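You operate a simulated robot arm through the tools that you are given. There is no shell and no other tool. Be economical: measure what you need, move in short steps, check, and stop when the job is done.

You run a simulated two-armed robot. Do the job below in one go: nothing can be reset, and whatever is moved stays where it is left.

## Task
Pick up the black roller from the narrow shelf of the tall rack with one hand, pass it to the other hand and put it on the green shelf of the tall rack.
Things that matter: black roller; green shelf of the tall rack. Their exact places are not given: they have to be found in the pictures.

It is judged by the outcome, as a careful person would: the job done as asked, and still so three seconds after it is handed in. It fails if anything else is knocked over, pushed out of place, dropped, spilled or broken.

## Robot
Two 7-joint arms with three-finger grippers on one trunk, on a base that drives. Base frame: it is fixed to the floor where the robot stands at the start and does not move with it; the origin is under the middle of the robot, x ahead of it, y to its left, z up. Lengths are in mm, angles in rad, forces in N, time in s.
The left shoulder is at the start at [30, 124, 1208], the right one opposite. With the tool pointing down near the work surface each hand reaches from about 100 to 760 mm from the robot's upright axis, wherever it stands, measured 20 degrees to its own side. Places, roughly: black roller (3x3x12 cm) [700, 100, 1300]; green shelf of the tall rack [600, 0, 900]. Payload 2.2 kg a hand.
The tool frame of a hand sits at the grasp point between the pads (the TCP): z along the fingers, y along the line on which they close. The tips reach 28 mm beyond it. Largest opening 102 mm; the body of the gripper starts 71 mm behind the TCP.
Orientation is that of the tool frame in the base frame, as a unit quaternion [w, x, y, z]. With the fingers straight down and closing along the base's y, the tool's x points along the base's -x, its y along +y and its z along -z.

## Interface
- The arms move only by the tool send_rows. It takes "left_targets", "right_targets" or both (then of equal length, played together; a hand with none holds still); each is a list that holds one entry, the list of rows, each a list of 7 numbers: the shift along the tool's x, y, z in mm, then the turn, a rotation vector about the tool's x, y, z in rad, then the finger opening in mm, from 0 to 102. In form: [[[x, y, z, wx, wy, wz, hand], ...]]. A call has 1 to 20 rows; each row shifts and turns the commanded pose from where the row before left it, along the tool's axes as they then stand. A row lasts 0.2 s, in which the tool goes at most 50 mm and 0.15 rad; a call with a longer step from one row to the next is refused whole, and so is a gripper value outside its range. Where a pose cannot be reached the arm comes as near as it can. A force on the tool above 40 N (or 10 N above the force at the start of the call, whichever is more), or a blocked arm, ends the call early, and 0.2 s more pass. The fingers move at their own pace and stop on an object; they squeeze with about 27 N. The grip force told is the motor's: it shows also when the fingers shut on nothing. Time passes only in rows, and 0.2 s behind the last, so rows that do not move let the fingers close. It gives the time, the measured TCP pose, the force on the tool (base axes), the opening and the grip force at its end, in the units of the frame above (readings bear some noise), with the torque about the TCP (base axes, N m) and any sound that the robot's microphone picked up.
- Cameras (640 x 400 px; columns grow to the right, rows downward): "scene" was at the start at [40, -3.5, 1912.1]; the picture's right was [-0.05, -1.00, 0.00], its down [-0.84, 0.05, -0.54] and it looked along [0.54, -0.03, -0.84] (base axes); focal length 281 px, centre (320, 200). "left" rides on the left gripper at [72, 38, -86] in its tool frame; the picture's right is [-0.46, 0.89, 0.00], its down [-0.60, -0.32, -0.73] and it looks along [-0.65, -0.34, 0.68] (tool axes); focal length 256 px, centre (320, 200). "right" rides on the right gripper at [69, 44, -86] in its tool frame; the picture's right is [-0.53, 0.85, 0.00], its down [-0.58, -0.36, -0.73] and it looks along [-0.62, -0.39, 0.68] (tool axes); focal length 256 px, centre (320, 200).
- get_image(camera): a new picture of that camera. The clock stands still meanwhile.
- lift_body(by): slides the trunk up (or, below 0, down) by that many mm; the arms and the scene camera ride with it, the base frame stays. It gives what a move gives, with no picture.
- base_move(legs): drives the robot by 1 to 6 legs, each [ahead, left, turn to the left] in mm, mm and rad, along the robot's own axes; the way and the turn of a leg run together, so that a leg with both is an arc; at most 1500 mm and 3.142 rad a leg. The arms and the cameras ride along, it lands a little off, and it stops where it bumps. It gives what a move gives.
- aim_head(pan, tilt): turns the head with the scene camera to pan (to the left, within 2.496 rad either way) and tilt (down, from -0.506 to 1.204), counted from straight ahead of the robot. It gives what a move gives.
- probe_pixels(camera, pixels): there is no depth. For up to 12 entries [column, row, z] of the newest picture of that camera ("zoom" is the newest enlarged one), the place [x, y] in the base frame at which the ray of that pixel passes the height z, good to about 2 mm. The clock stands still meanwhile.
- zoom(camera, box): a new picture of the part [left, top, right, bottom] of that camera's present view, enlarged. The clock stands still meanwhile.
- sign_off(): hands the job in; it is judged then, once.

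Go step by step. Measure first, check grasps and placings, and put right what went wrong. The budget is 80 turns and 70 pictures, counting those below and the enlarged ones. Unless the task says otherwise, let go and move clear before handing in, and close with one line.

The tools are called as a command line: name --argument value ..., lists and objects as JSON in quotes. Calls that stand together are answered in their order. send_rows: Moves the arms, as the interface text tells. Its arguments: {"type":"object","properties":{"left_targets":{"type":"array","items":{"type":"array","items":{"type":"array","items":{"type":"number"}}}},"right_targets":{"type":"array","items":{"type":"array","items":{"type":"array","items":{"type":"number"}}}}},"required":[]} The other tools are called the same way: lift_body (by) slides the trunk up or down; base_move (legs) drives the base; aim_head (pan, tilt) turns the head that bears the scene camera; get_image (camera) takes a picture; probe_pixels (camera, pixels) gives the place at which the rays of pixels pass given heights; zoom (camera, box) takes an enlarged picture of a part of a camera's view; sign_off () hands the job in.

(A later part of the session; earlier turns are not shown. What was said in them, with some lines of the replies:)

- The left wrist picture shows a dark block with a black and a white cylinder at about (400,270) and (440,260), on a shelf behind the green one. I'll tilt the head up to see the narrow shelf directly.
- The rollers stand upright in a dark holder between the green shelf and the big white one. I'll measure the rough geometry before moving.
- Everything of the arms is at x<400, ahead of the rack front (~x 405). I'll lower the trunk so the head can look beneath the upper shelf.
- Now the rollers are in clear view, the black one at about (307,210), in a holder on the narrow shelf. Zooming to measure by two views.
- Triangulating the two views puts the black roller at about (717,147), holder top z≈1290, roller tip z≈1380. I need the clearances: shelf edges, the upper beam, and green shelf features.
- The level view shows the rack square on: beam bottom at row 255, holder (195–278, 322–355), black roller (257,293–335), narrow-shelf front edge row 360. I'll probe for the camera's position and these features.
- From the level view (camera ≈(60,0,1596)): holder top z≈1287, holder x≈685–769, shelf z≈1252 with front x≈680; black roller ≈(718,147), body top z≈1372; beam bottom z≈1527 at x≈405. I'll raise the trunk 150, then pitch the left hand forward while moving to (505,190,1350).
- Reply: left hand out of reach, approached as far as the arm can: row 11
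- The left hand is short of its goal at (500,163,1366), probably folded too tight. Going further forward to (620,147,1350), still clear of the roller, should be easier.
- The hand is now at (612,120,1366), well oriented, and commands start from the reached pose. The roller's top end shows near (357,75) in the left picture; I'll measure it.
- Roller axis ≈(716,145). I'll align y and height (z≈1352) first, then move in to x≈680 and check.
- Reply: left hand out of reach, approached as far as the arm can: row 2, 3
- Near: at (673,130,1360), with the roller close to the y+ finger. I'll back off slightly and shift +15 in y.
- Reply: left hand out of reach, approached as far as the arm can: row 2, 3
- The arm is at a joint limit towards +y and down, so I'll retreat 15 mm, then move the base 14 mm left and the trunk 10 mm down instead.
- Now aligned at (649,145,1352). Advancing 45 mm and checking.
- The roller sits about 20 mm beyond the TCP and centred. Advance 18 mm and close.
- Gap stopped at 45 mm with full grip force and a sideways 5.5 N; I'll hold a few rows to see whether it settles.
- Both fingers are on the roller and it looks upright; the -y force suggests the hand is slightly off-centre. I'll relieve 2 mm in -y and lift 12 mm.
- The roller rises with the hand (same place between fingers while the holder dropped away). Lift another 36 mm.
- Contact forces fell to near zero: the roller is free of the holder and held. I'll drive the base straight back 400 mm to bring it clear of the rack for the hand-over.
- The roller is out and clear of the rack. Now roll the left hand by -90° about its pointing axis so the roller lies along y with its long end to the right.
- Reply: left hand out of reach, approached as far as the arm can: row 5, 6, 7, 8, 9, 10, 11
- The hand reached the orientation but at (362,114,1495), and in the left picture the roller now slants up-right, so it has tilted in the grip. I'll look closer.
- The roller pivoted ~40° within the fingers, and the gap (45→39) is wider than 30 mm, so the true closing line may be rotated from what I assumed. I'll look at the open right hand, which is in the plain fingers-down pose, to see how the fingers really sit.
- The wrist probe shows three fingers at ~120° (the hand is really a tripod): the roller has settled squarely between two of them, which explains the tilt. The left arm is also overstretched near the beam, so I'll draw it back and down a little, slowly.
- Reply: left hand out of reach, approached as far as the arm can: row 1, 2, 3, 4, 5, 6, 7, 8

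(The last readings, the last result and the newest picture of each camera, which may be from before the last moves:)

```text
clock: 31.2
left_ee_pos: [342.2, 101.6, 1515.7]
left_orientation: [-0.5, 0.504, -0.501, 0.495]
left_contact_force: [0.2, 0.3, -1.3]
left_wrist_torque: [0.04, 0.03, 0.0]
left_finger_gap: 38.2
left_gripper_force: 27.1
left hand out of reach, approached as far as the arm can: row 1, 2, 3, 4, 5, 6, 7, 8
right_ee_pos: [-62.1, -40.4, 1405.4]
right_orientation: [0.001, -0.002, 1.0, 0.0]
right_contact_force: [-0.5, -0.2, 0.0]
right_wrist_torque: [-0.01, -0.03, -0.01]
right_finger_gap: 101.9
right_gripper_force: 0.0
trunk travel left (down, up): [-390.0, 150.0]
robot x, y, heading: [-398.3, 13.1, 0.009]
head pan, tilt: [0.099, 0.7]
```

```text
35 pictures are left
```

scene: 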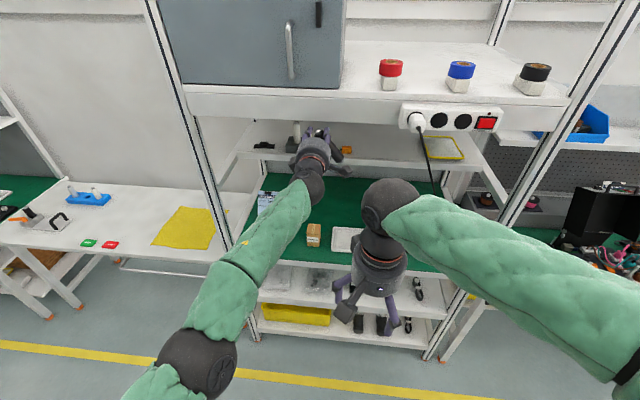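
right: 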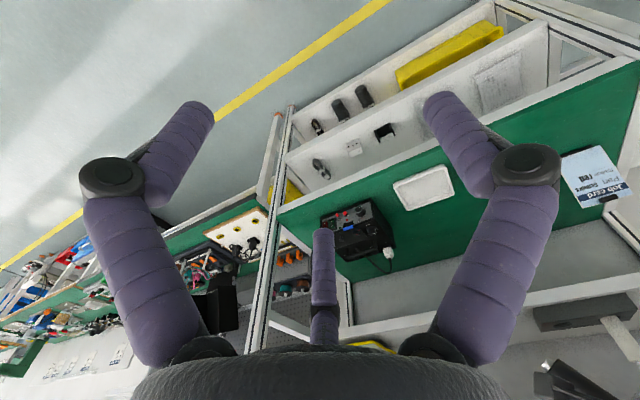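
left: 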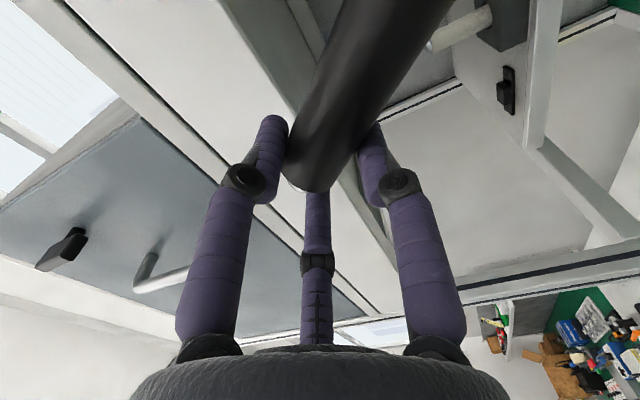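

The left arm can't hold that roll closer in. I'll roll it back about 1 rad (so the tilted roller hangs about vertical) and return it to roughly (292,148,1400), where it was reachable.

send_rows --left_targets '[[[-5.75, 14.4, -6, 0, 0, 0.125, 10], [-3.9, 15, -6, 0, 0, 0.125, 10], [-2, 15.4, -6, 0, 0, 0.125, 10], [-0.1, 15.5, -6, 0, 0, 0.125, 10], [1.85, 15.4, -6, 0, 0, 0.125, 10], [3.8, 15, -6, 0, 0, 0.125, 10], [5.6, 14.5, -6, 0, 0, 0.125, 10], [7.4, 13.6, -6, 0, 0, 0.125, 10], [0, 0, 0, 0, 0, 0, 10]]]'

get_image --camera "left"

zoom --camera "scene" --box '[230, 120, 390, 220]'

```text
clock: 33.2
left_ee_pos: [303.6, 144.8, 1410.6]
left_orientation: [0.678, -0.203, 0.679, -0.194]
left_contact_force: [0.8, -0.1, -1.1]
left_wrist_torque: [-0.01, 0.01, -0.02]
left_finger_gap: 38.0
left_gripper_force: 27.1
left hand out of reach, approached as far as the arm can: row 1, 2, 3
right_ee_pos: [-61.3, -41.3, 1404.5]
right_orientation: [0.0, -0.003, 1.0, 0.0]
right_contact_force: [0.4, -0.8, -0.4]
right_wrist_torque: [0.0, 0.02, 0.0]
right_finger_gap: 101.6
right_gripper_force: 0.1
trunk travel left (down, up): [-390.0, 150.0]
robot x, y, heading: [-396.2, 10.0, 0.003]
head pan, tilt: [0.099, 0.7]
```

```text
34 pictures are left
```

left: 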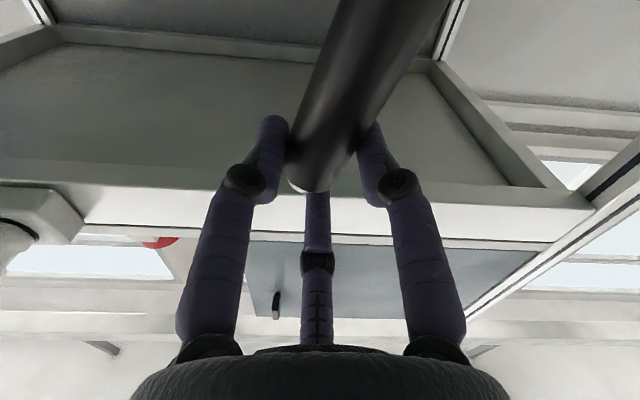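

```text
4.00 times, centred on (310, 170) of scene
```

zoom: 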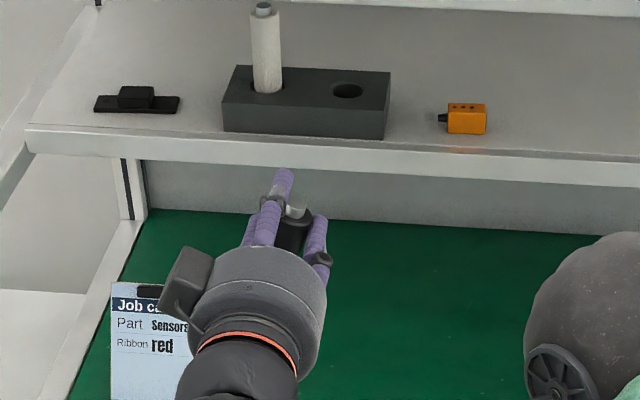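

The roller now hangs near vertical at about (304,145), with the left hand reachable. Next I'll draw the left hand back ~100 mm while the right hand turns to point left (+y) and moves to ≈(104,-63,1350), still well apart.

send_rows --left_targets '[[[0, 0, -10, 0, 0, 0, 10], [0, 0, -10, 0, 0, 0, 10], [0, 0, -10, 0, 0, 0, 10], [0, 0, -10, 0, 0, 0, 10], [0, 0, -10, 0, 0, 0, 10], [0, 0, -10, 0, 0, 0, 10], [0, 0, -10, 0, 0, 0, 10], [0, 0, -10, 0, 0, 0, 10], [0, 0, -10, 0, 0, 0, 10], [0, 0, -10, 0, 0, 0, 10], [0, 0, 0, 0, 0, 0, 10]]]' --right_targets '[[[-15, -2, 5, -0.1428, 0, 0, 64], [-15, -2.7, 4.7, -0.1428, 0, 0, 64], [-15, -3.3, 4.2, -0.1428, 0, 0, 64], [-15, -3.9, 3.7, -0.1428, 0, 0, 64], [-15, -4.4, 3.1, -0.1428, 0, 0, 64], [-15, -4.8, 2.5, -0.1428, 0, 0, 64], [-15, -5.1, 1.8, -0.1428, 0, 0, 64], [-15, -5.3, 1.0, -0.1428, 0, 0, 64], [-15, -5.4, 0.3, -0.1428, 0, 0, 64], [-15, -5.4, -0.5, -0.1428, 0, 0, 64], [-15, -5.2, -1.3, -0.1428, 0, 0, 64]]]'

aim_head --pan 0.1 --tilt 0.8

get_image --camera "scene"

get_image --camera "right"

```text
clock: 35.6
left_ee_pos: [203.2, 143.7, 1410.8]
left_orientation: [0.677, -0.203, 0.68, -0.195]
left_contact_force: [-0.4, -0.7, -0.7]
left_wrist_torque: [-0.02, -0.03, 0.0]
left_finger_gap: 37.0
left_gripper_force: 26.8
right_ee_pos: [107.0, -62.9, 1348.5]
right_orientation: [-0.002, -0.003, 0.706, 0.708]
right_contact_force: [0.9, 0.6, -1.6]
right_wrist_torque: [-0.01, 0.01, 0.02]
right_finger_gap: 64.0
right_gripper_force: 0.0
trunk travel left (down, up): [-390.0, 150.0]
robot x, y, heading: [-394.6, 12.0, 0.005]
head pan, tilt: [0.099, 0.7]
```

```text
clock: 36.3
left_ee_pos: [200.8, 143.5, 1410.9]
left_orientation: [0.678, -0.204, 0.679, -0.194]
left_contact_force: [0.7, -0.3, -1.0]
left_wrist_torque: [0.0, 0.03, 0.0]
left_finger_gap: 37.0
left_gripper_force: 27.1
right_ee_pos: [103.3, -64.3, 1349.6]
right_orientation: [-0.002, -0.002, 0.708, 0.707]
right_contact_force: [-0.3, 0.3, 0.1]
right_wrist_torque: [0.03, -0.03, 0.04]
right_finger_gap: 64.0
right_gripper_force: 0.2
trunk travel left (down, up): [-390.0, 150.0]
robot x, y, heading: [-400.0, 12.1, 0.009]
head pan, tilt: [0.099, 0.799]
```

```text
32 pictures are left
```

scene: 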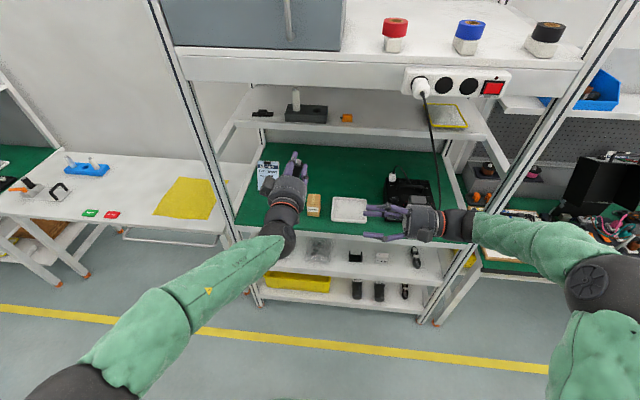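

```text
31 pictures are left
```

right: 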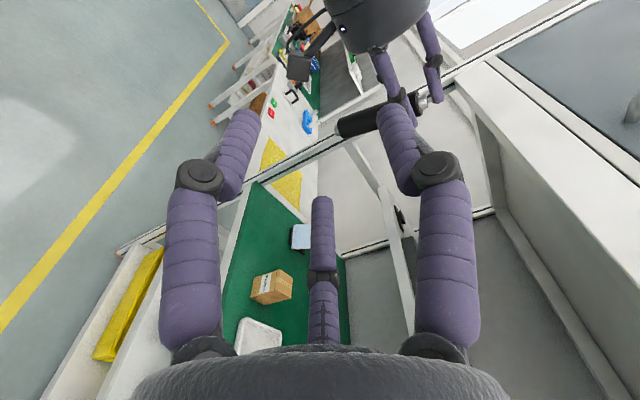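

Both hands reached their poses; the roller appears in the right picture from (345,125) (lower end) to (430,95). Zooming to measure it.

zoom --camera "right" --box '[270, 20, 510, 170]'

zoom --camera "scene" --box '[230, 140, 358, 220]'

probe_pixels --camera "right" --pixels '[[345, 126, 1310], [345, 126, 1320], [345, 126, 1330], [425, 97, 1430], [425, 97, 1420], [385, 112, 1370], [385, 112, 1360]]'

```text
2.67 times, centred on (390, 95) of right
```

zoom: 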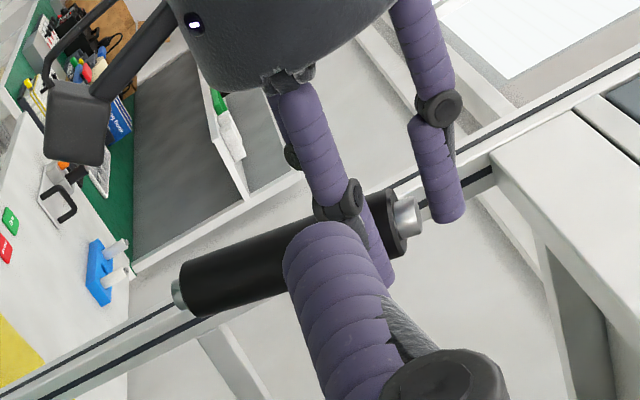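

```text
5.00 times, centred on (294, 180) of scene
```

zoom: 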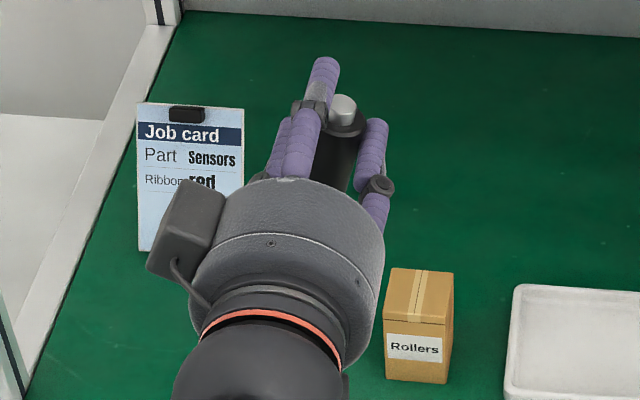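

```text
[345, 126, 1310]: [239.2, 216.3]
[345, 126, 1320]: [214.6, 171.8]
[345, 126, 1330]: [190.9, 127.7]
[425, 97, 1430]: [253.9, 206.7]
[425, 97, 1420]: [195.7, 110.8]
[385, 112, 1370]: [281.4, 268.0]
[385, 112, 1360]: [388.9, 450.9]
```

Roller axis ≈(205,144), from z≈1326 to 1424; I'll take it at z≈1354. To align the tripod with the roller and keep the wrist camera away from the left hand, I roll the right hand +90° about its axis, here at a safe distance.

send_rows --right_targets '[[[0, 0, 0, 0, 0, 0.1428, 58], [0, 0, 0, 0, 0, 0.1428, 58], [0, 0, 0, 0, 0, 0.1428, 58], [0, 0, 0, 0, 0, 0.1428, 58], [0, 0, 0, 0, 0, 0.1428, 58], [0, 0, 0, 0, 0, 0.1428, 58], [0, 0, 0, 0, 0, 0.1428, 58], [0, 0, 0, 0, 0, 0.1428, 58], [0, 0, 0, 0, 0, 0.1428, 58], [0, 0, 0, 0, 0, 0.1428, 58], [0, 0, 0, 0, 0, 0.1428, 58]]]'

get_image --camera "right"

```text
clock: 38.7
left_ee_pos: [202.2, 144.2, 1410.9]
left_orientation: [0.678, -0.203, 0.679, -0.195]
left_contact_force: [0.8, -0.3, -0.9]
left_wrist_torque: [0.0, 0.02, 0.0]
left_finger_gap: 36.8
left_gripper_force: 26.6
right_ee_pos: [105.9, -62.5, 1349.7]
right_orientation: [0.502, -0.499, -0.502, -0.498]
right_contact_force: [-0.4, -0.5, 0.1]
right_wrist_torque: [0.03, 0.02, 0.0]
right_finger_gap: 58.2
right_gripper_force: 0.1
trunk travel left (down, up): [-390.0, 150.0]
robot x, y, heading: [-400.5, 11.0, 0.009]
head pan, tilt: [0.099, 0.799]
```

```text
28 pictures are left
```

right: 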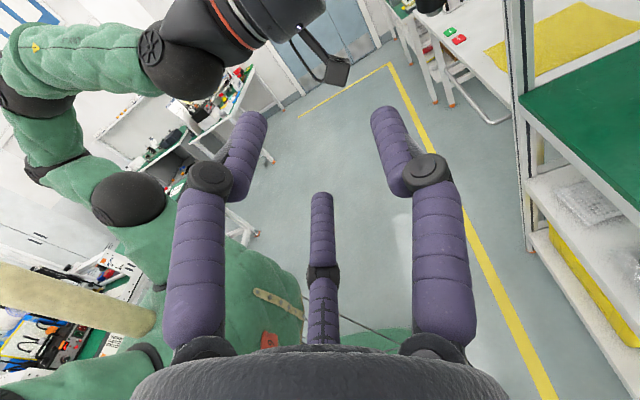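

The right hand is rolled as wanted (tool x up, tool y forward). Move it to ≈(198,60,1354), in front of the roller, and look.

send_rows --right_targets '[[[2, 31, 10, 0, 0, 0, 58], [2, 31, 10, 0, 0, 0, 58], [0, 30, 10, 0, 0, 0, 58], [0, 0, 30, 0, 0, 0, 58], [0, 0, 30, 0, 0, 0, 58], [0, 0, 30, 0, 0, 0, 58], [0, 0, 0, 0, 0, 0, 58]]]'

get_image --camera "right"

zoom --camera "scene" --box '[230, 120, 422, 240]'

```text
clock: 40.3
left_ee_pos: [201.8, 144.3, 1411.3]
left_orientation: [0.678, -0.203, 0.679, -0.195]
left_contact_force: [0.1, 0.0, -1.2]
left_wrist_torque: [-0.02, -0.01, 0.04]
left_finger_gap: 36.6
left_gripper_force: 27.3
right_ee_pos: [197.0, 59.0, 1353.4]
right_orientation: [0.501, -0.498, -0.501, -0.499]
right_contact_force: [-0.4, 0.4, 0.6]
right_wrist_torque: [0.0, 0.0, 0.02]
right_finger_gap: 57.8
right_gripper_force: 0.0
trunk travel left (down, up): [-390.0, 150.0]
robot x, y, heading: [-398.7, 14.7, 0.006]
head pan, tilt: [0.099, 0.799]
```

```text
27 pictures are left
```

right: 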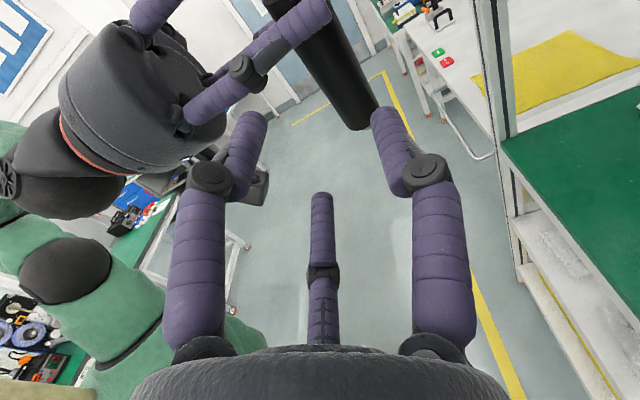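

```text
3.33 times, centred on (326, 180) of scene
```

zoom: 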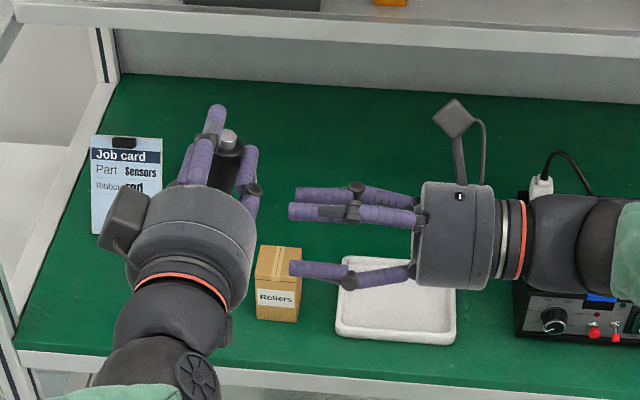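

The roller appears slightly forward of my estimate. I'll zoom in to measure its edges accurately.

zoom --camera "right" --box '[220, 0, 460, 150]'

```text
2.67 times, centred on (340, 75) of right
```

zoom: 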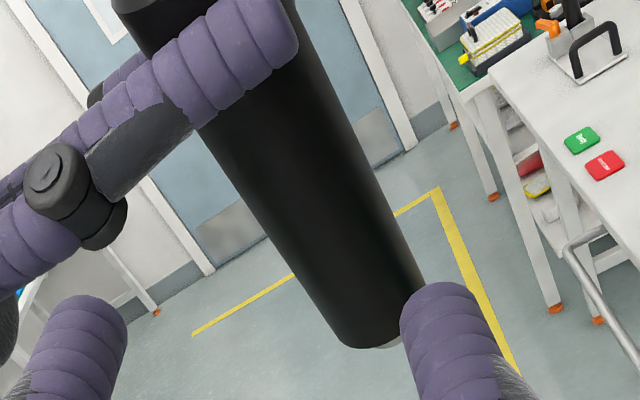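

Measured: roller axis vertical at x≈215.6, y≈144, bottom z≈1321. I'll shift 11 mm forward, then advance 60 mm and look before closing.

send_rows --right_targets '[[[0, 11, 0, 0, 0, 0, 58], [0, 0, 15, 0, 0, 0, 58], [0, 0, 15, 0, 0, 0, 58], [0, 0, 15, 0, 0, 0, 58], [0, 0, 15, 0, 0, 0, 58], [0, 0, 0, 0, 0, 0, 58]]]'

get_image --camera "right"

```text
clock: 41.7
left_ee_pos: [202.2, 142.5, 1411.1]
left_orientation: [0.678, -0.203, 0.679, -0.194]
left_contact_force: [-0.2, -0.4, -0.8]
left_wrist_torque: [-0.01, 0.01, 0.03]
left_finger_gap: 36.4
left_gripper_force: 27.0
right_ee_pos: [207.6, 118.0, 1351.5]
right_orientation: [0.502, -0.498, -0.501, -0.499]
right_contact_force: [-0.6, -0.5, -0.3]
right_wrist_torque: [-0.01, 0.01, 0.01]
right_finger_gap: 58.0
right_gripper_force: 0.2
trunk travel left (down, up): [-390.0, 150.0]
robot x, y, heading: [-399.4, 9.7, 0.006]
head pan, tilt: [0.099, 0.799]
```

```text
24 pictures are left
```

right: 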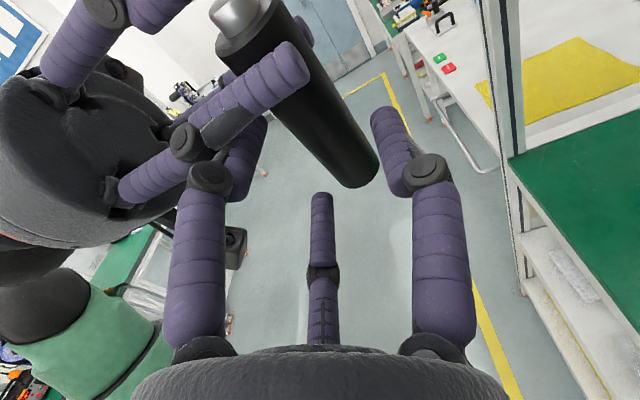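

Roller sits between the fingers; small correction 4 mm forward, 4 mm up, 14 mm further in, then close while the left holds.

send_rows --right_targets '[[[0, 4, 7, 0, 0, 0, 58], [0, 0, 7, 0, 0, 0, 58], [0, 0, 0, 0, 0, 0, 45], [4, 0, 0, 0, 0, 0, 45], [0, 0, 0, 0, 0, 0, 10], [0, 0, 0, 0, 0, 0, 10], [0, 0, 0, 0, 0, 0, 10]]]'

get_image --camera "right"

```text
clock: 43.3
left_ee_pos: [201.9, 144.9, 1413.6]
left_orientation: [0.68, -0.204, 0.677, -0.194]
left_contact_force: [21.3, 2.2, 19.4]
left_wrist_torque: [0.31, -1.11, -0.13]
left_finger_gap: 36.3
left_gripper_force: 26.7
right_ee_pos: [209.5, 131.5, 1354.3]
right_orientation: [-0.502, 0.499, 0.503, 0.496]
right_contact_force: [-22.4, -2.2, -18.7]
right_wrist_torque: [-0.42, -0.28, 0.43]
right_finger_gap: 42.8
right_gripper_force: 27.0
trunk travel left (down, up): [-390.0, 150.0]
robot x, y, heading: [-396.2, 9.1, 0.007]
head pan, tilt: [0.099, 0.799]
```

```text
23 pictures are left
```

right: 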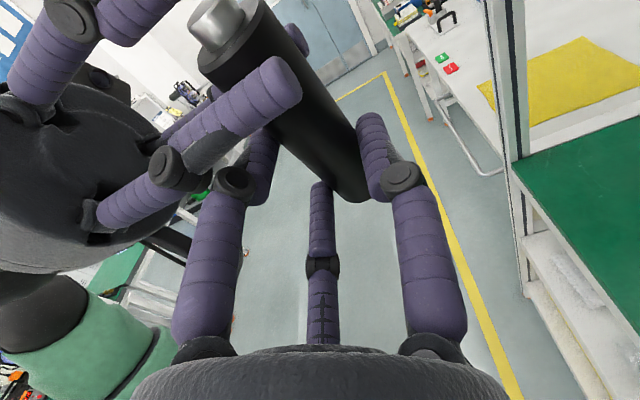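

Right closed at 42.8 mm with 27 N, but the hands push against each other (~21 N in x, 19 N in z). I'll relieve by moving the right hand back 3 and down 4 mm.

send_rows --right_targets '[[[-2, -2, 0, 0, 0, 0, 10], [-2, -2, 0, 0, 0, 0, 10], [0, 0, 0, 0, 0, 0, 10]]]'

zoom --camera "right" --box '[160, 20, 480, 220]'

```text
clock: 44.1
left_ee_pos: [200.8, 143.1, 1413.0]
left_orientation: [0.678, -0.203, 0.678, -0.196]
left_contact_force: [-17.0, -6.9, 25.4]
left_wrist_torque: [0.29, 0.29, 0.01]
left_finger_gap: 36.5
left_gripper_force: 26.7
right_ee_pos: [208.0, 131.7, 1353.0]
right_orientation: [-0.499, 0.501, 0.501, 0.499]
right_contact_force: [17.0, 6.6, -25.6]
right_wrist_torque: [-1.03, 0.53, -0.26]
right_finger_gap: 42.9
right_gripper_force: 26.9
trunk travel left (down, up): [-390.0, 150.0]
robot x, y, heading: [-395.9, 12.5, 0.009]
head pan, tilt: [0.099, 0.799]
```

```text
2.00 times, centred on (320, 120) of right
```

zoom: 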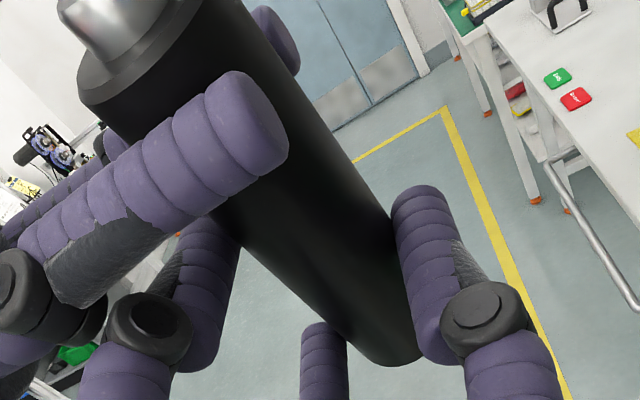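

x overshot slightly and z still strains; adjust +1.5 in x and 4 mm further down.

send_rows --right_targets '[[[-2, 1.5, 0, 0, 0, 0, 10], [-2, 0, 0, 0, 0, 0, 10], [0, 0, 0, 0, 0, 0, 10]]]'

```text
clock: 44.9
left_ee_pos: [203.3, 144.2, 1410.5]
left_orientation: [0.678, -0.204, 0.679, -0.194]
left_contact_force: [3.4, 2.1, 12.4]
left_wrist_torque: [0.5, -0.48, -0.05]
left_finger_gap: 36.2
left_gripper_force: 27.7
right_ee_pos: [208.6, 131.3, 1349.5]
right_orientation: [-0.501, 0.498, 0.502, 0.499]
right_contact_force: [-4.0, -2.5, -11.7]
right_wrist_torque: [-0.48, 0.19, 0.12]
right_finger_gap: 42.3
right_gripper_force: 27.2
trunk travel left (down, up): [-390.0, 150.0]
robot x, y, heading: [-397.6, 11.7, 0.007]
head pan, tilt: [0.099, 0.799]
```

Strain is down to ~12 N. Ease 2 mm more, then open the left hand and watch the right.

send_rows --left_targets '[[[0, 0, 0, 0, 0, 0, 10], [0, 0, 0, 0, 0, 0, 42], [0, 0, 0, 0, 0, 0, 52], [0, 0, 0, 0, 0, 0, 66], [0, 0, 0, 0, 0, 0, 66]]]' --right_targets '[[[-2, 0.5, 0, 0, 0, 0, 10], [0, 0, 0, 0, 0, 0, 10], [0, 0, 0, 0, 0, 0, 10], [0, 0, 0, 0, 0, 0, 10], [0, 0, 0, 0, 0, 0, 10]]]'

get_image --camera "right"

```text
clock: 46.1
left_ee_pos: [202.0, 143.2, 1411.2]
left_orientation: [0.678, -0.204, 0.679, -0.194]
left_contact_force: [-1.4, 2.6, 3.5]
left_wrist_torque: [-0.04, 0.12, -0.09]
left_finger_gap: 63.2
left_gripper_force: 0.2
right_ee_pos: [208.4, 131.8, 1347.5]
right_orientation: [-0.501, 0.499, 0.501, 0.499]
right_contact_force: [1.1, -3.0, -4.0]
right_wrist_torque: [0.23, -0.01, 0.1]
right_finger_gap: 42.7
right_gripper_force: 26.6
trunk travel left (down, up): [-390.0, 150.0]
robot x, y, heading: [-398.2, 12.5, 0.007]
head pan, tilt: [0.099, 0.799]
```

```text
21 pictures are left
```

right: 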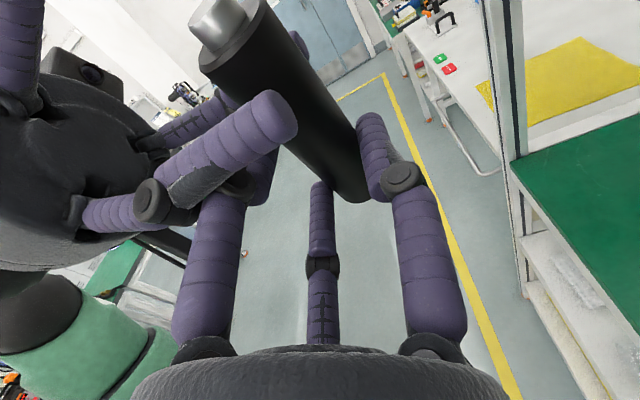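

The roller stays in the right hand; the left finger lightly touches the right's. I'll set the left to 56 mm, lower the right 4 mm, then draw the left straight back.

send_rows --left_targets '[[[0, 0, 0, 0, 0, 0, 56], [0, 0, 0, 0, 0, 0, 56], [0, 0, -10, 0, 0, 0, 56], [0, 0, -15, 0, 0, 0, 56], [0, 0, -15, 0, 0, 0, 56]]]' --right_targets '[[[-2, 0, 0, 0, 0, 0, 10], [-2, 0, 0, 0, 0, 0, 10], [0, 0, 0, 0, 0, 0, 10], [0, 0, 0, 0, 0, 0, 10], [0, 0, 0, 0, 0, 0, 10]]]'

get_image --camera "right"

```text
clock: 47.3
left_ee_pos: [161.8, 144.2, 1411.8]
left_orientation: [0.678, -0.203, 0.679, -0.195]
left_contact_force: [0.4, 0.0, 0.3]
left_wrist_torque: [0.03, 0.0, 0.03]
left_finger_gap: 56.0
left_gripper_force: 0.1
right_ee_pos: [208.8, 132.3, 1343.1]
right_orientation: [-0.502, 0.498, 0.502, 0.498]
right_contact_force: [0.4, -0.7, 0.4]
right_wrist_torque: [-0.01, -0.01, 0.01]
right_finger_gap: 42.6
right_gripper_force: 26.8
trunk travel left (down, up): [-390.0, 150.0]
robot x, y, heading: [-397.8, 15.0, 0.003]
head pan, tilt: [0.099, 0.799]
```

```text
20 pictures are left
```

right: 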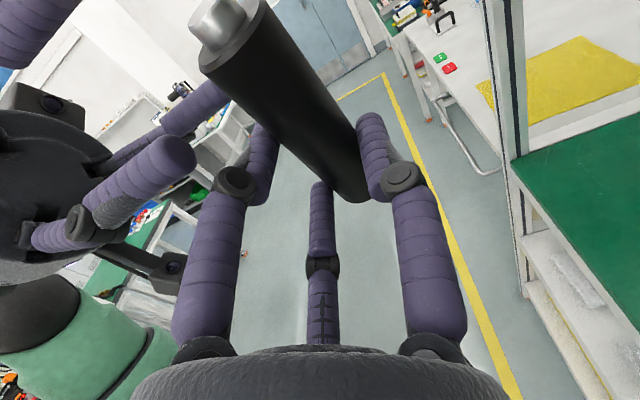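

Hand-over done: the right holds the roller firmly (42.6 mm, 27 N) and the left is clear. I'll first separate the hands: right 100 mm to the right, left 40 mm back.

send_rows --left_targets '[[[0, 0, -20, 0, 0, 0, 56], [0, 0, -20, 0, 0, 0, 56], [0, 0, 0, 0, 0, 0, 56], [0, 0, 0, 0, 0, 0, 56], [0, 0, 0, 0, 0, 0, 56]]]' --right_targets '[[[0, 0, -20, 0, 0, 0, 10], [0, 0, -20, 0, 0, 0, 10], [0, 0, -20, 0, 0, 0, 10], [0, 0, -20, 0, 0, 0, 10], [0, 0, -20, 0, 0, 0, 10]]]'

send_rows --left_targets '[[[0, 0, 0, 0, 0, 0.1425, 56], [0, 0, 0, 0, 0, 0.1425, 56], [0, 0, 0, 0, 0, 0.1425, 56], [0, 0, 0, 0, 0, 0.1425, 56], [-9.5, 4, -20, 0, 0.1428, 0, 56], [-6.6, 4, -21.1, 0, 0.1428, 0, 56], [-3.5, 4, -21.9, 0, 0.1428, 0, 56], [-0.3, 4, -22.2, 0, 0.1428, 0, 56], [2.8, 4, -21.9, 0, 0.1428, 0, 56], [5.9, 4, -21.3, 0, 0.1428, 0, 56], [8.9, 4, -20.3, 0, 0.1428, 0, 56], [11.7, 4, -18.8, 0, 0.1428, 0, 56], [14.3, 4, -16.9, 0, 0.1428, 0, 56], [16.5, 4, -14.8, 0, 0.1428, 0, 56], [18.5, 4, -12.2, 0, 0.1428, 0, 56]]]'

get_image --camera "scene"

```text
clock: 48.5
left_ee_pos: [123.0, 141.3, 1412.8]
left_orientation: [0.678, -0.204, 0.679, -0.195]
left_contact_force: [0.5, 0.4, -1.1]
left_wrist_torque: [0.01, 0.0, 0.02]
left_finger_gap: 56.1
left_gripper_force: 0.1
right_ee_pos: [210.3, 32.0, 1344.1]
right_orientation: [-0.501, 0.499, 0.501, 0.499]
right_contact_force: [0.2, 0.4, -0.9]
right_wrist_torque: [0.01, 0.05, -0.04]
right_finger_gap: 42.4
right_gripper_force: 27.2
trunk travel left (down, up): [-390.0, 150.0]
robot x, y, heading: [-401.3, 12.2, 0.003]
head pan, tilt: [0.099, 0.799]
```

```text
clock: 51.7
left_ee_pos: [-97.4, 184.1, 1516.7]
left_orientation: [-0.003, -0.005, 1.0, -0.001]
left_contact_force: [1.1, -0.8, 1.2]
left_wrist_torque: [0.01, 0.0, 0.0]
left_finger_gap: 56.2
left_gripper_force: 0.1
right_ee_pos: [209.7, 33.7, 1343.4]
right_orientation: [-0.501, 0.498, 0.502, 0.498]
right_contact_force: [0.7, -0.9, 0.2]
right_wrist_torque: [-0.01, 0.0, 0.0]
right_finger_gap: 42.5
right_gripper_force: 27.1
trunk travel left (down, up): [-390.0, 150.0]
robot x, y, heading: [-400.8, 11.3, 0.008]
head pan, tilt: [0.099, 0.799]
```

```text
19 pictures are left
```

scene: 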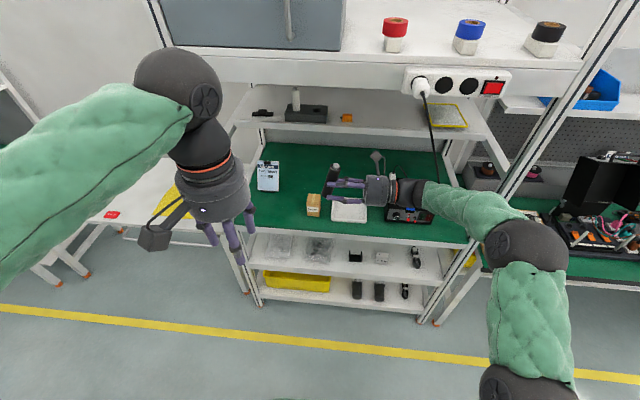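

Left is folded away. Now turn the right hand fingers-down (about its y), laying the roller along the base y.

send_rows --right_targets '[[[0, 0, 0, 0, -0.1428, 0, 10], [0, 0, 0, 0, -0.1428, 0, 10], [0, 0, 0, 0, -0.1428, 0, 10], [0, 0, 0, 0, -0.1428, 0, 10], [0, 0, 0, 0, -0.1428, 0, 10], [0, 0, 0, 0, -0.1428, 0, 10], [0, 0, 0, 0, -0.1428, 0, 10], [0, 0, 0, 0, -0.1428, 0, 10], [0, 0, 0, 0, -0.1428, 0, 10], [0, 0, 0, 0, -0.1428, 0, 10], [0, 0, 0, 0, -0.1428, 0, 10]]]'

get_image --camera "right"

get_image --camera "scene"

```text
clock: 54.1
left_ee_pos: [-97.3, 185.5, 1515.6]
left_orientation: [-0.003, -0.006, 1.0, -0.001]
left_contact_force: [0.1, -0.3, 0.5]
left_wrist_torque: [-0.04, -0.03, 0.04]
left_finger_gap: 56.0
left_gripper_force: 0.1
right_ee_pos: [210.9, 33.1, 1344.0]
right_orientation: [0.001, 0.706, 0.709, -0.001]
right_contact_force: [-0.4, -0.4, 0.3]
right_wrist_torque: [-0.02, 0.0, 0.0]
right_finger_gap: 42.8
right_gripper_force: 27.1
trunk travel left (down, up): [-390.0, 150.0]
robot x, y, heading: [-401.4, 11.4, 0.006]
head pan, tilt: [0.099, 0.799]
```

```text
18 pictures are left
```

right: 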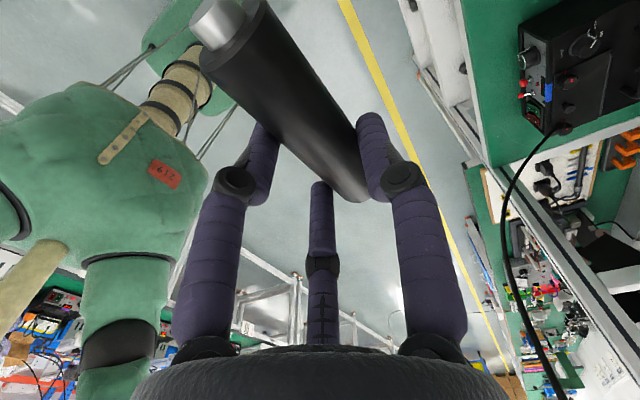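

```text
17 pictures are left
```

scene: 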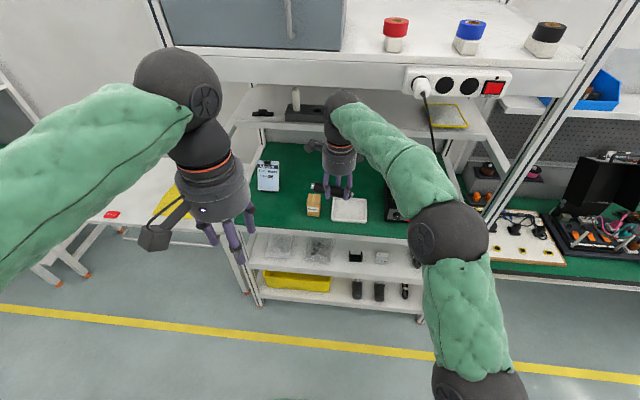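

Fingers down, roller held along y. Now measure the free area of the green shelf.

zoom --camera "scene" --box '[220, 130, 476, 290]'

probe_pixels --camera "scene" --pixels '[[248, 225, 900], [330, 233, 900], [420, 240, 900], [268, 190, 900], [258, 190, 900], [279, 190, 900], [307, 216, 900], [319, 216, 900], [333, 219, 900], [366, 222, 900], [335, 199, 900], [268, 146, 900]]'

```text
2.50 times, centred on (348, 210) of scene
```

zoom: 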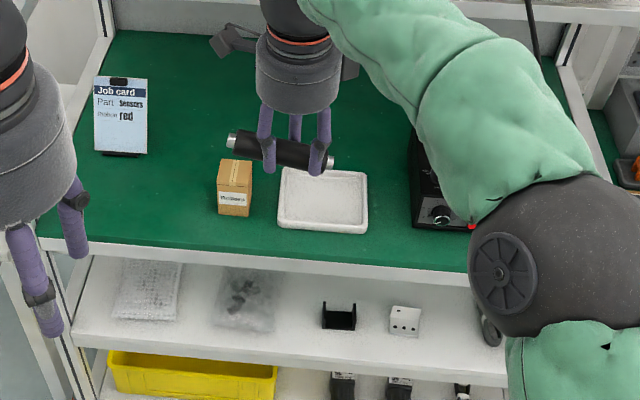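

```text
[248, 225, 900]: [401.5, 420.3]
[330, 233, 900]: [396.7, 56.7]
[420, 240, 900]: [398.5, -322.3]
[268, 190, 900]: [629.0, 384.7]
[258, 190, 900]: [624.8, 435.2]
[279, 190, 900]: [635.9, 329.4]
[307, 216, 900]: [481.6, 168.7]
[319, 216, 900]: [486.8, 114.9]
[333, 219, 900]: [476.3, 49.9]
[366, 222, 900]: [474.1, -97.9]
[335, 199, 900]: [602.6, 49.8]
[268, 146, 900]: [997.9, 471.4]
```

Free area: between the box (y≤169) and the job card (x≈630, y≥330). Target TCP ≈(490,240), roller spanning y≈212–345. Lower the trunk 300 mm in front of the rack, then drive left 207 and forward 200, and look.

lift_body --by -300

base_move --legs '[[0, 207, 0], [200, 0, 0]]'

aim_head --pan 0.0 --tilt 0.75

get_image --camera "scene"

```text
clock: 57.1
left_ee_pos: [-97.4, 185.0, 1216.1]
left_orientation: [-0.003, -0.006, 1.0, -0.001]
left_contact_force: [0.3, 0.7, -0.3]
left_wrist_torque: [-0.02, -0.01, -0.01]
left_finger_gap: 55.9
left_gripper_force: 0.0
right_ee_pos: [209.0, 32.3, 1043.2]
right_orientation: [0.0, 0.705, 0.709, 0.0]
right_contact_force: [0.0, 0.1, 0.2]
right_wrist_torque: [-0.03, -0.01, 0.0]
right_finger_gap: 42.8
right_gripper_force: 26.9
trunk travel left (down, up): [-90.0, 450.0]
robot x, y, heading: [-400.4, 16.0, 0.001]
head pan, tilt: [0.099, 0.799]
```

```text
clock: 59.9
left_ee_pos: [101.0, 390.1, 1216.0]
left_orientation: [-0.003, -0.003, 1.0, 0.0]
left_contact_force: [0.5, -0.5, 0.3]
left_wrist_torque: [-0.03, 0.04, 0.02]
left_finger_gap: 56.1
left_gripper_force: 0.1
right_ee_pos: [407.9, 238.1, 1042.0]
right_orientation: [-0.001, 0.707, 0.707, -0.001]
right_contact_force: [0.8, 0.5, -0.2]
right_wrist_torque: [-0.02, 0.0, 0.01]
right_finger_gap: 42.8
right_gripper_force: 26.8
trunk travel left (down, up): [-90.0, 450.0]
robot x, y, heading: [-201.3, 220.0, 0.005]
head pan, tilt: [0.099, 0.799]
```

```text
clock: 60.6
left_ee_pos: [99.3, 390.2, 1216.4]
left_orientation: [-0.002, -0.003, 1.0, 0.001]
left_contact_force: [0.5, -0.3, 0.2]
left_wrist_torque: [0.0, 0.02, -0.01]
left_finger_gap: 56.0
left_gripper_force: 0.1
right_ee_pos: [408.0, 237.3, 1043.1]
right_orientation: [0.001, 0.707, 0.708, 0.0]
right_contact_force: [0.2, -1.0, -0.4]
right_wrist_torque: [-0.04, 0.0, 0.0]
right_finger_gap: 42.8
right_gripper_force: 26.9
trunk travel left (down, up): [-90.0, 450.0]
robot x, y, heading: [-201.7, 220.6, -0.002]
head pan, tilt: [0.0, 0.75]
```

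```text
15 pictures are left
```

scene: 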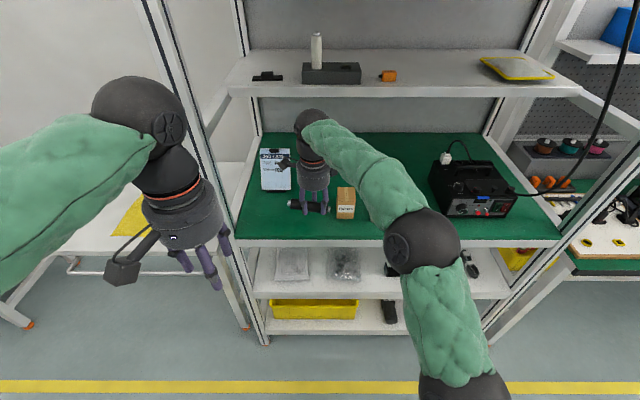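

Clear all round. Drive forward 85 mm, then view.

base_move --legs '[[85, 0, 0]]'

zoom --camera "scene" --box '[220, 80, 476, 240]'

get_image --camera "right"

```text
clock: 61.7
left_ee_pos: [186.3, 390.8, 1215.2]
left_orientation: [-0.003, -0.004, 1.0, 0.0]
left_contact_force: [0.4, 0.3, 0.9]
left_wrist_torque: [0.01, 0.05, -0.01]
left_finger_gap: 56.0
left_gripper_force: 0.1
right_ee_pos: [491.5, 237.8, 1042.3]
right_orientation: [-0.001, 0.706, 0.708, 0.0]
right_contact_force: [0.9, 0.6, -0.1]
right_wrist_torque: [-0.03, 0.06, 0.02]
right_finger_gap: 42.3
right_gripper_force: 26.8
trunk travel left (down, up): [-90.0, 450.0]
robot x, y, heading: [-115.1, 221.8, -0.003]
head pan, tilt: [0.0, 0.75]
```

```text
2.50 times, centred on (348, 160) of scene
```

zoom: 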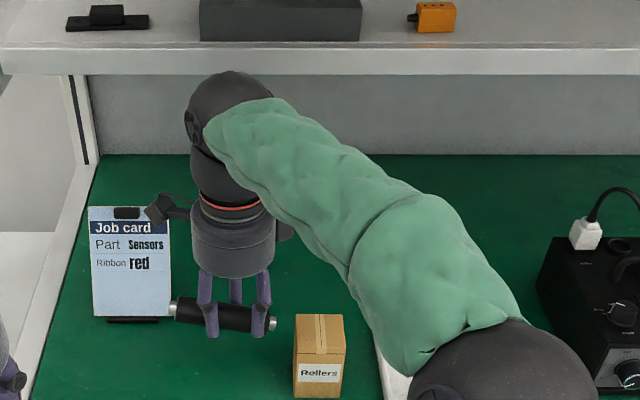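

```text
13 pictures are left
```

right: 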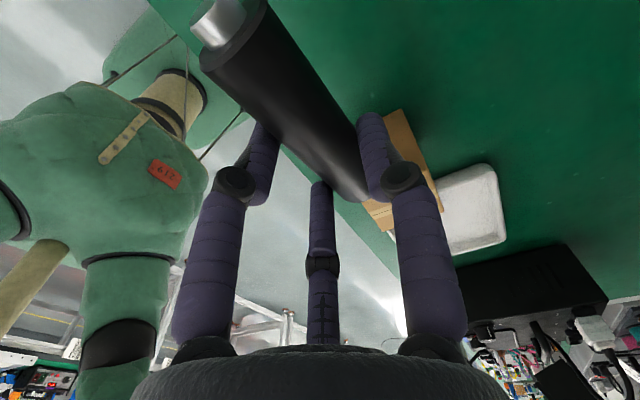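

Roller end clears the box by ~39 mm. Before descending I check where the right elbow (px ~(416,232)) and shelf features lie.

probe_pixels --camera "zoom" --pixels '[[490, 375, 1050], [490, 375, 1100], [490, 375, 1150], [490, 375, 1200], [320, 395, 900], [296, 395, 900], [296, 330, 970], [130, 318, 900], [175, 300, 1030], [272, 322, 1030], [222, 318, 1030]]'

```text
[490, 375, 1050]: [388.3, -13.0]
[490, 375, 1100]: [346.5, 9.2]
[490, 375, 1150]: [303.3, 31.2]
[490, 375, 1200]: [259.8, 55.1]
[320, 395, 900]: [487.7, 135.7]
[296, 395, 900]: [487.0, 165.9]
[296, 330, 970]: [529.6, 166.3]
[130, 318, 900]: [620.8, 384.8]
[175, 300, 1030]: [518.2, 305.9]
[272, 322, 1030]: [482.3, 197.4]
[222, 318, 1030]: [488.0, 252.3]
```

Elbow is outside the shelf and high; the roller spans y≈197–318, clear of the box (166). Descend about 98 mm.

send_rows --right_targets '[[[0, 0, 20, 0, 0, 0, 10], [0, 0, 20, 0, 0, 0, 10], [0, 0, 20, 0, 0, 0, 10], [0, 0, 20, 0, 0, 0, 10], [0, 0, 12, 0, 0, 0, 10], [0, 0, 6, 0, 0, 0, 10]]]'

zoom --camera "scene" --box '[250, 130, 410, 230]'

```text
clock: 63.1
left_ee_pos: [184.7, 390.5, 1215.6]
left_orientation: [-0.003, -0.003, 1.0, 0.0]
left_contact_force: [1.0, 0.1, 0.3]
left_wrist_torque: [-0.01, -0.01, 0.0]
left_finger_gap: 56.0
left_gripper_force: 0.0
right_ee_pos: [491.7, 237.5, 943.9]
right_orientation: [0.001, 0.707, 0.708, -0.001]
right_contact_force: [-1.0, 0.5, -0.6]
right_wrist_torque: [-0.01, 0.0, -0.02]
right_finger_gap: 42.6
right_gripper_force: 26.7
trunk travel left (down, up): [-90.0, 450.0]
robot x, y, heading: [-115.8, 219.5, 0.003]
head pan, tilt: [0.0, 0.75]
```

```text
4.00 times, centred on (330, 180) of scene
```

zoom: 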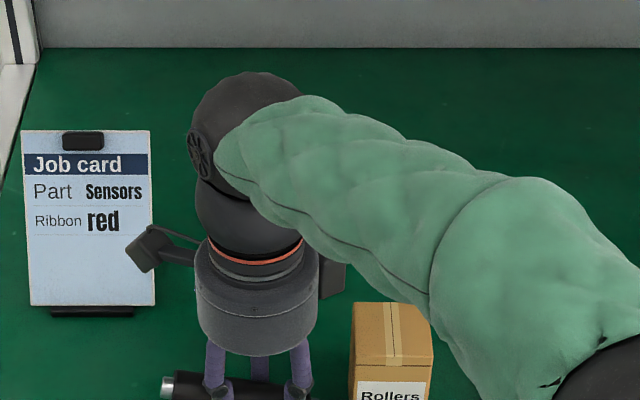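

Still free at z 944. Step down 12 mm more and read the force.

send_rows --right_targets '[[[0, 0, 4, 0, 0, 0, 10], [0, 0, 4, 0, 0, 0, 10], [0, 0, 4, 0, 0, 0, 10]]]'

get_image --camera "right"

```text
clock: 63.9
left_ee_pos: [183.1, 390.6, 1216.7]
left_orientation: [-0.002, -0.004, 1.0, -0.001]
left_contact_force: [0.3, 0.3, 0.7]
left_wrist_torque: [0.03, 0.01, -0.01]
left_finger_gap: 56.2
left_gripper_force: 0.1
right_ee_pos: [490.5, 238.9, 936.2]
right_orientation: [0.002, 0.706, 0.708, 0.004]
right_contact_force: [0.4, 4.8, 31.8]
right_wrist_torque: [-1.02, -0.11, -0.02]
right_finger_gap: 43.6
right_gripper_force: 27.0
trunk travel left (down, up): [-90.0, 450.0]
robot x, y, heading: [-118.2, 222.0, 0.001]
head pan, tilt: [0.0, 0.75]
```

```text
11 pictures are left
```

right: 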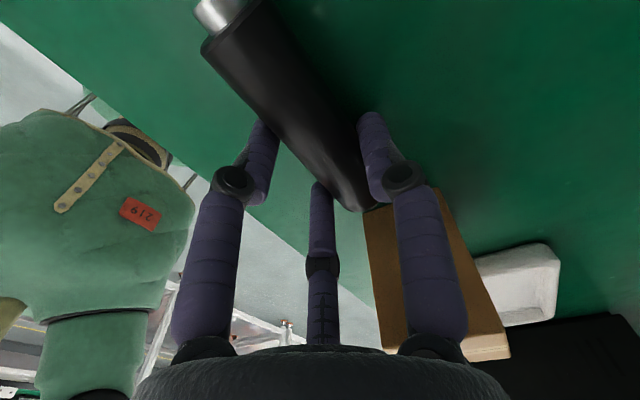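

Contact at 32 N with torque implying the short (-y) end touches first, so the roller is slightly nose-down at that end. I'll tilt the hand to lower the other end in small steps.

send_rows --right_targets '[[[0, 0, 0, 0, -0.05, 0, 10], [0, 0, 0, 0, -0.05, 0, 10]]]'

zoom --camera "right" --box '[160, 0, 480, 200]'

```text
clock: 64.5
left_ee_pos: [183.2, 391.0, 1216.1]
left_orientation: [-0.002, -0.003, 1.0, -0.001]
left_contact_force: [-0.4, 0.2, -0.5]
left_wrist_torque: [0.02, 0.01, 0.03]
left_finger_gap: 56.3
left_gripper_force: 0.0
right_ee_pos: [489.7, 237.6, 934.0]
right_orientation: [0.035, 0.706, 0.707, -0.036]
right_contact_force: [2.0, 10.0, 15.3]
right_wrist_torque: [0.67, -0.19, 0.16]
right_finger_gap: 43.0
right_gripper_force: 27.3
trunk travel left (down, up): [-90.0, 450.0]
robot x, y, heading: [-114.2, 219.2, 0.001]
head pan, tilt: [0.0, 0.75]
```

```text
2.00 times, centred on (320, 100) of right
```

zoom: 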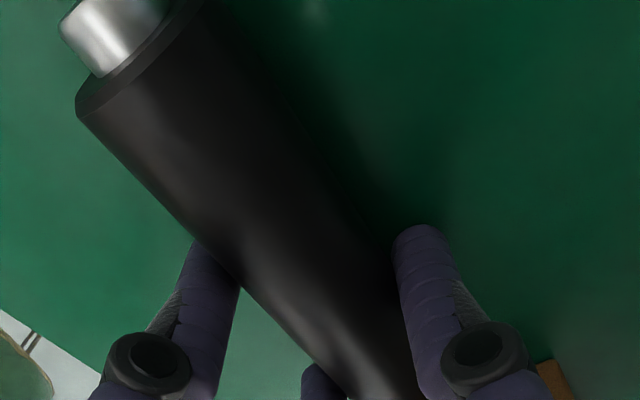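

Torque changed sign with 15 N, so the roller now lies on both ends. Relieve slightly, then open slowly.

send_rows --right_targets '[[[1, 0, -1, 0, 0.015, 0, 10], [0, 0, 0, 0, 0, 0, 43], [0, 0, 0, 0, 0, 0, 46], [0, 0, 0, 0, 0, 0, 50], [0, 0, 0, 0, 0, 0, 56], [0, 0, 0, 0, 0, 0, 62], [0, 0, 0, 0, 0, 0, 62]]]'

get_image --camera "right"

```text
clock: 66.1
left_ee_pos: [184.7, 390.4, 1216.7]
left_orientation: [-0.002, -0.003, 1.0, 0.0]
left_contact_force: [0.2, -0.3, -0.1]
left_wrist_torque: [-0.02, -0.05, 0.01]
left_finger_gap: 55.9
left_gripper_force: 0.1
right_ee_pos: [490.6, 238.2, 933.9]
right_orientation: [0.03, 0.706, 0.707, -0.03]
right_contact_force: [0.1, -0.7, 0.3]
right_wrist_torque: [-0.02, 0.03, 0.0]
right_finger_gap: 62.3
right_gripper_force: 0.0
trunk travel left (down, up): [-90.0, 450.0]
robot x, y, heading: [-120.4, 218.6, -0.0]
head pan, tilt: [0.0, 0.75]
```

```text
9 pictures are left
```

right: 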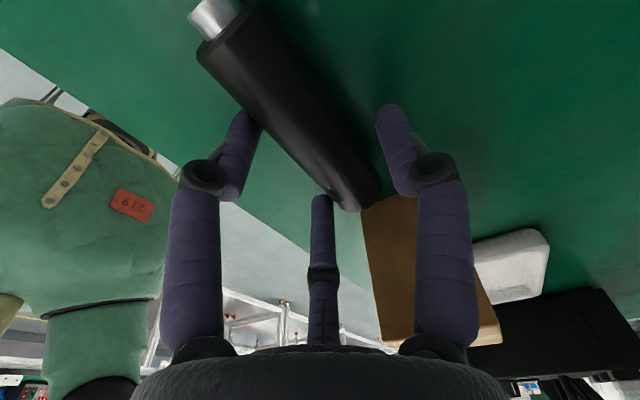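

Released with zero force; the roller lies on the shelf. Lift the hand straight up along its fingers and check.

send_rows --right_targets '[[[0, 0, -8, 0, 0, 0, 64], [0, 0, -12, 0, 0, 0, 64], [0, 0, -20, 0, 0, 0, 64], [0, 0, -20, 0, 0, 0, 64], [0, 0, -20, 0, 0, 0, 64], [0, 0, -20, 0, 0, 0, 64]]]'

get_image --camera "right"

base_move --legs '[[-250, 0, 0]]'

get_image --camera "scene"

```text
clock: 67.5
left_ee_pos: [184.5, 390.0, 1216.7]
left_orientation: [-0.002, -0.003, 1.0, 0.0]
left_contact_force: [-0.7, 0.3, 0.1]
left_wrist_torque: [0.01, -0.03, -0.01]
left_finger_gap: 56.1
left_gripper_force: 0.1
right_ee_pos: [490.3, 247.7, 1034.7]
right_orientation: [0.029, 0.706, 0.707, -0.03]
right_contact_force: [-0.7, -0.2, 0.0]
right_wrist_torque: [-0.01, 0.01, 0.02]
right_finger_gap: 63.9
right_gripper_force: 0.1
trunk travel left (down, up): [-90.0, 450.0]
robot x, y, heading: [-114.2, 221.2, 0.003]
head pan, tilt: [0.0, 0.75]
```

```text
8 pictures are left
```

right: 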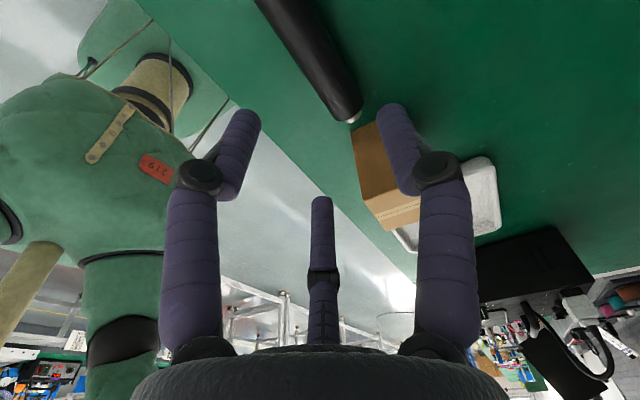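

```text
clock: 69.3
left_ee_pos: [-63.1, 388.9, 1217.4]
left_orientation: [-0.002, -0.002, 1.0, 0.0]
left_contact_force: [0.5, 0.3, 0.8]
left_wrist_torque: [-0.02, -0.02, -0.01]
left_finger_gap: 55.9
left_gripper_force: 0.0
right_ee_pos: [241.1, 245.3, 1035.8]
right_orientation: [0.029, 0.707, 0.706, -0.03]
right_contact_force: [0.1, 0.3, 1.2]
right_wrist_torque: [-0.02, -0.04, -0.01]
right_finger_gap: 63.4
right_gripper_force: 0.0
trunk travel left (down, up): [-90.0, 450.0]
robot x, y, heading: [-366.1, 220.8, 0.0]
head pan, tilt: [0.0, 0.75]
```

```text
7 pictures are left
```

scene: 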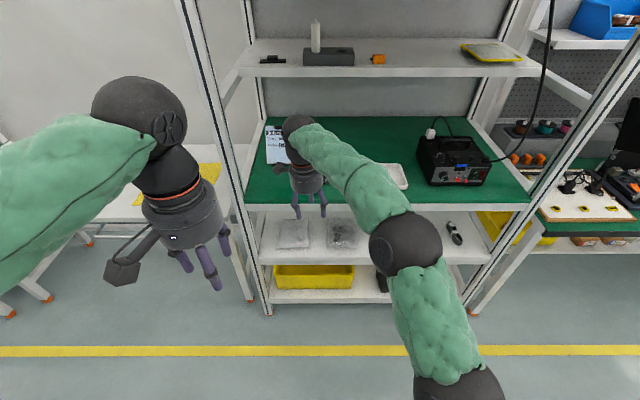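

The arm hides the spot; side-step the robot right to view the shelf.

base_move --legs '[[0, -300, 0]]'

aim_head --pan 0.25 --tilt 0.75

zoom --camera "scene" --box '[180, 60, 436, 220]'

```text
clock: 71.3
left_ee_pos: [-62.6, 86.9, 1215.1]
left_orientation: [-0.002, -0.003, 1.0, 0.0]
left_contact_force: [0.4, -1.3, 0.0]
left_wrist_torque: [0.02, 0.0, 0.0]
left_finger_gap: 55.9
left_gripper_force: 0.2
right_ee_pos: [242.2, -56.7, 1033.6]
right_orientation: [0.029, 0.705, 0.708, -0.029]
right_contact_force: [0.6, -0.3, -0.3]
right_wrist_torque: [-0.01, 0.03, 0.0]
right_finger_gap: 64.1
right_gripper_force: 0.1
trunk travel left (down, up): [-90.0, 450.0]
robot x, y, heading: [-368.4, -84.6, 0.001]
head pan, tilt: [0.0, 0.75]
```

```text
clock: 72.1
left_ee_pos: [-62.1, 86.9, 1216.5]
left_orientation: [-0.002, -0.004, 1.0, 0.0]
left_contact_force: [-0.6, -0.2, 1.0]
left_wrist_torque: [-0.04, -0.02, -0.01]
left_finger_gap: 55.9
left_gripper_force: 0.0
right_ee_pos: [243.0, -56.3, 1034.0]
right_orientation: [0.029, 0.706, 0.707, -0.03]
right_contact_force: [0.2, -0.4, 0.3]
right_wrist_torque: [0.01, 0.01, -0.02]
right_finger_gap: 63.8
right_gripper_force: 0.0
trunk travel left (down, up): [-90.0, 450.0]
robot x, y, heading: [-362.0, -80.9, 0.004]
head pan, tilt: [0.25, 0.75]
```

```text
2.50 times, centred on (308, 140) of scene
```

zoom: 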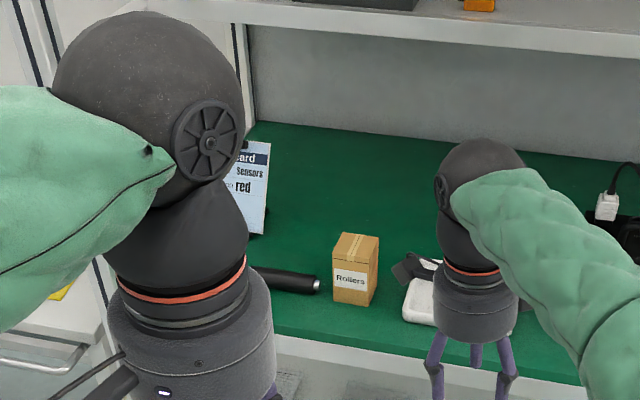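

The roller lies at rest on the green shelf at zoom (285,280), beside the box, with the box, tray and card where they were. Both hands are clear, so I'm handing in.

sign_off

```text
The job is handed in.
```

The left hand took the black roller from the narrow shelf and passed it to the right hand, which laid it on the green shelf. It was lying still there, with the box, tray and job card where they had been, when I handed in.
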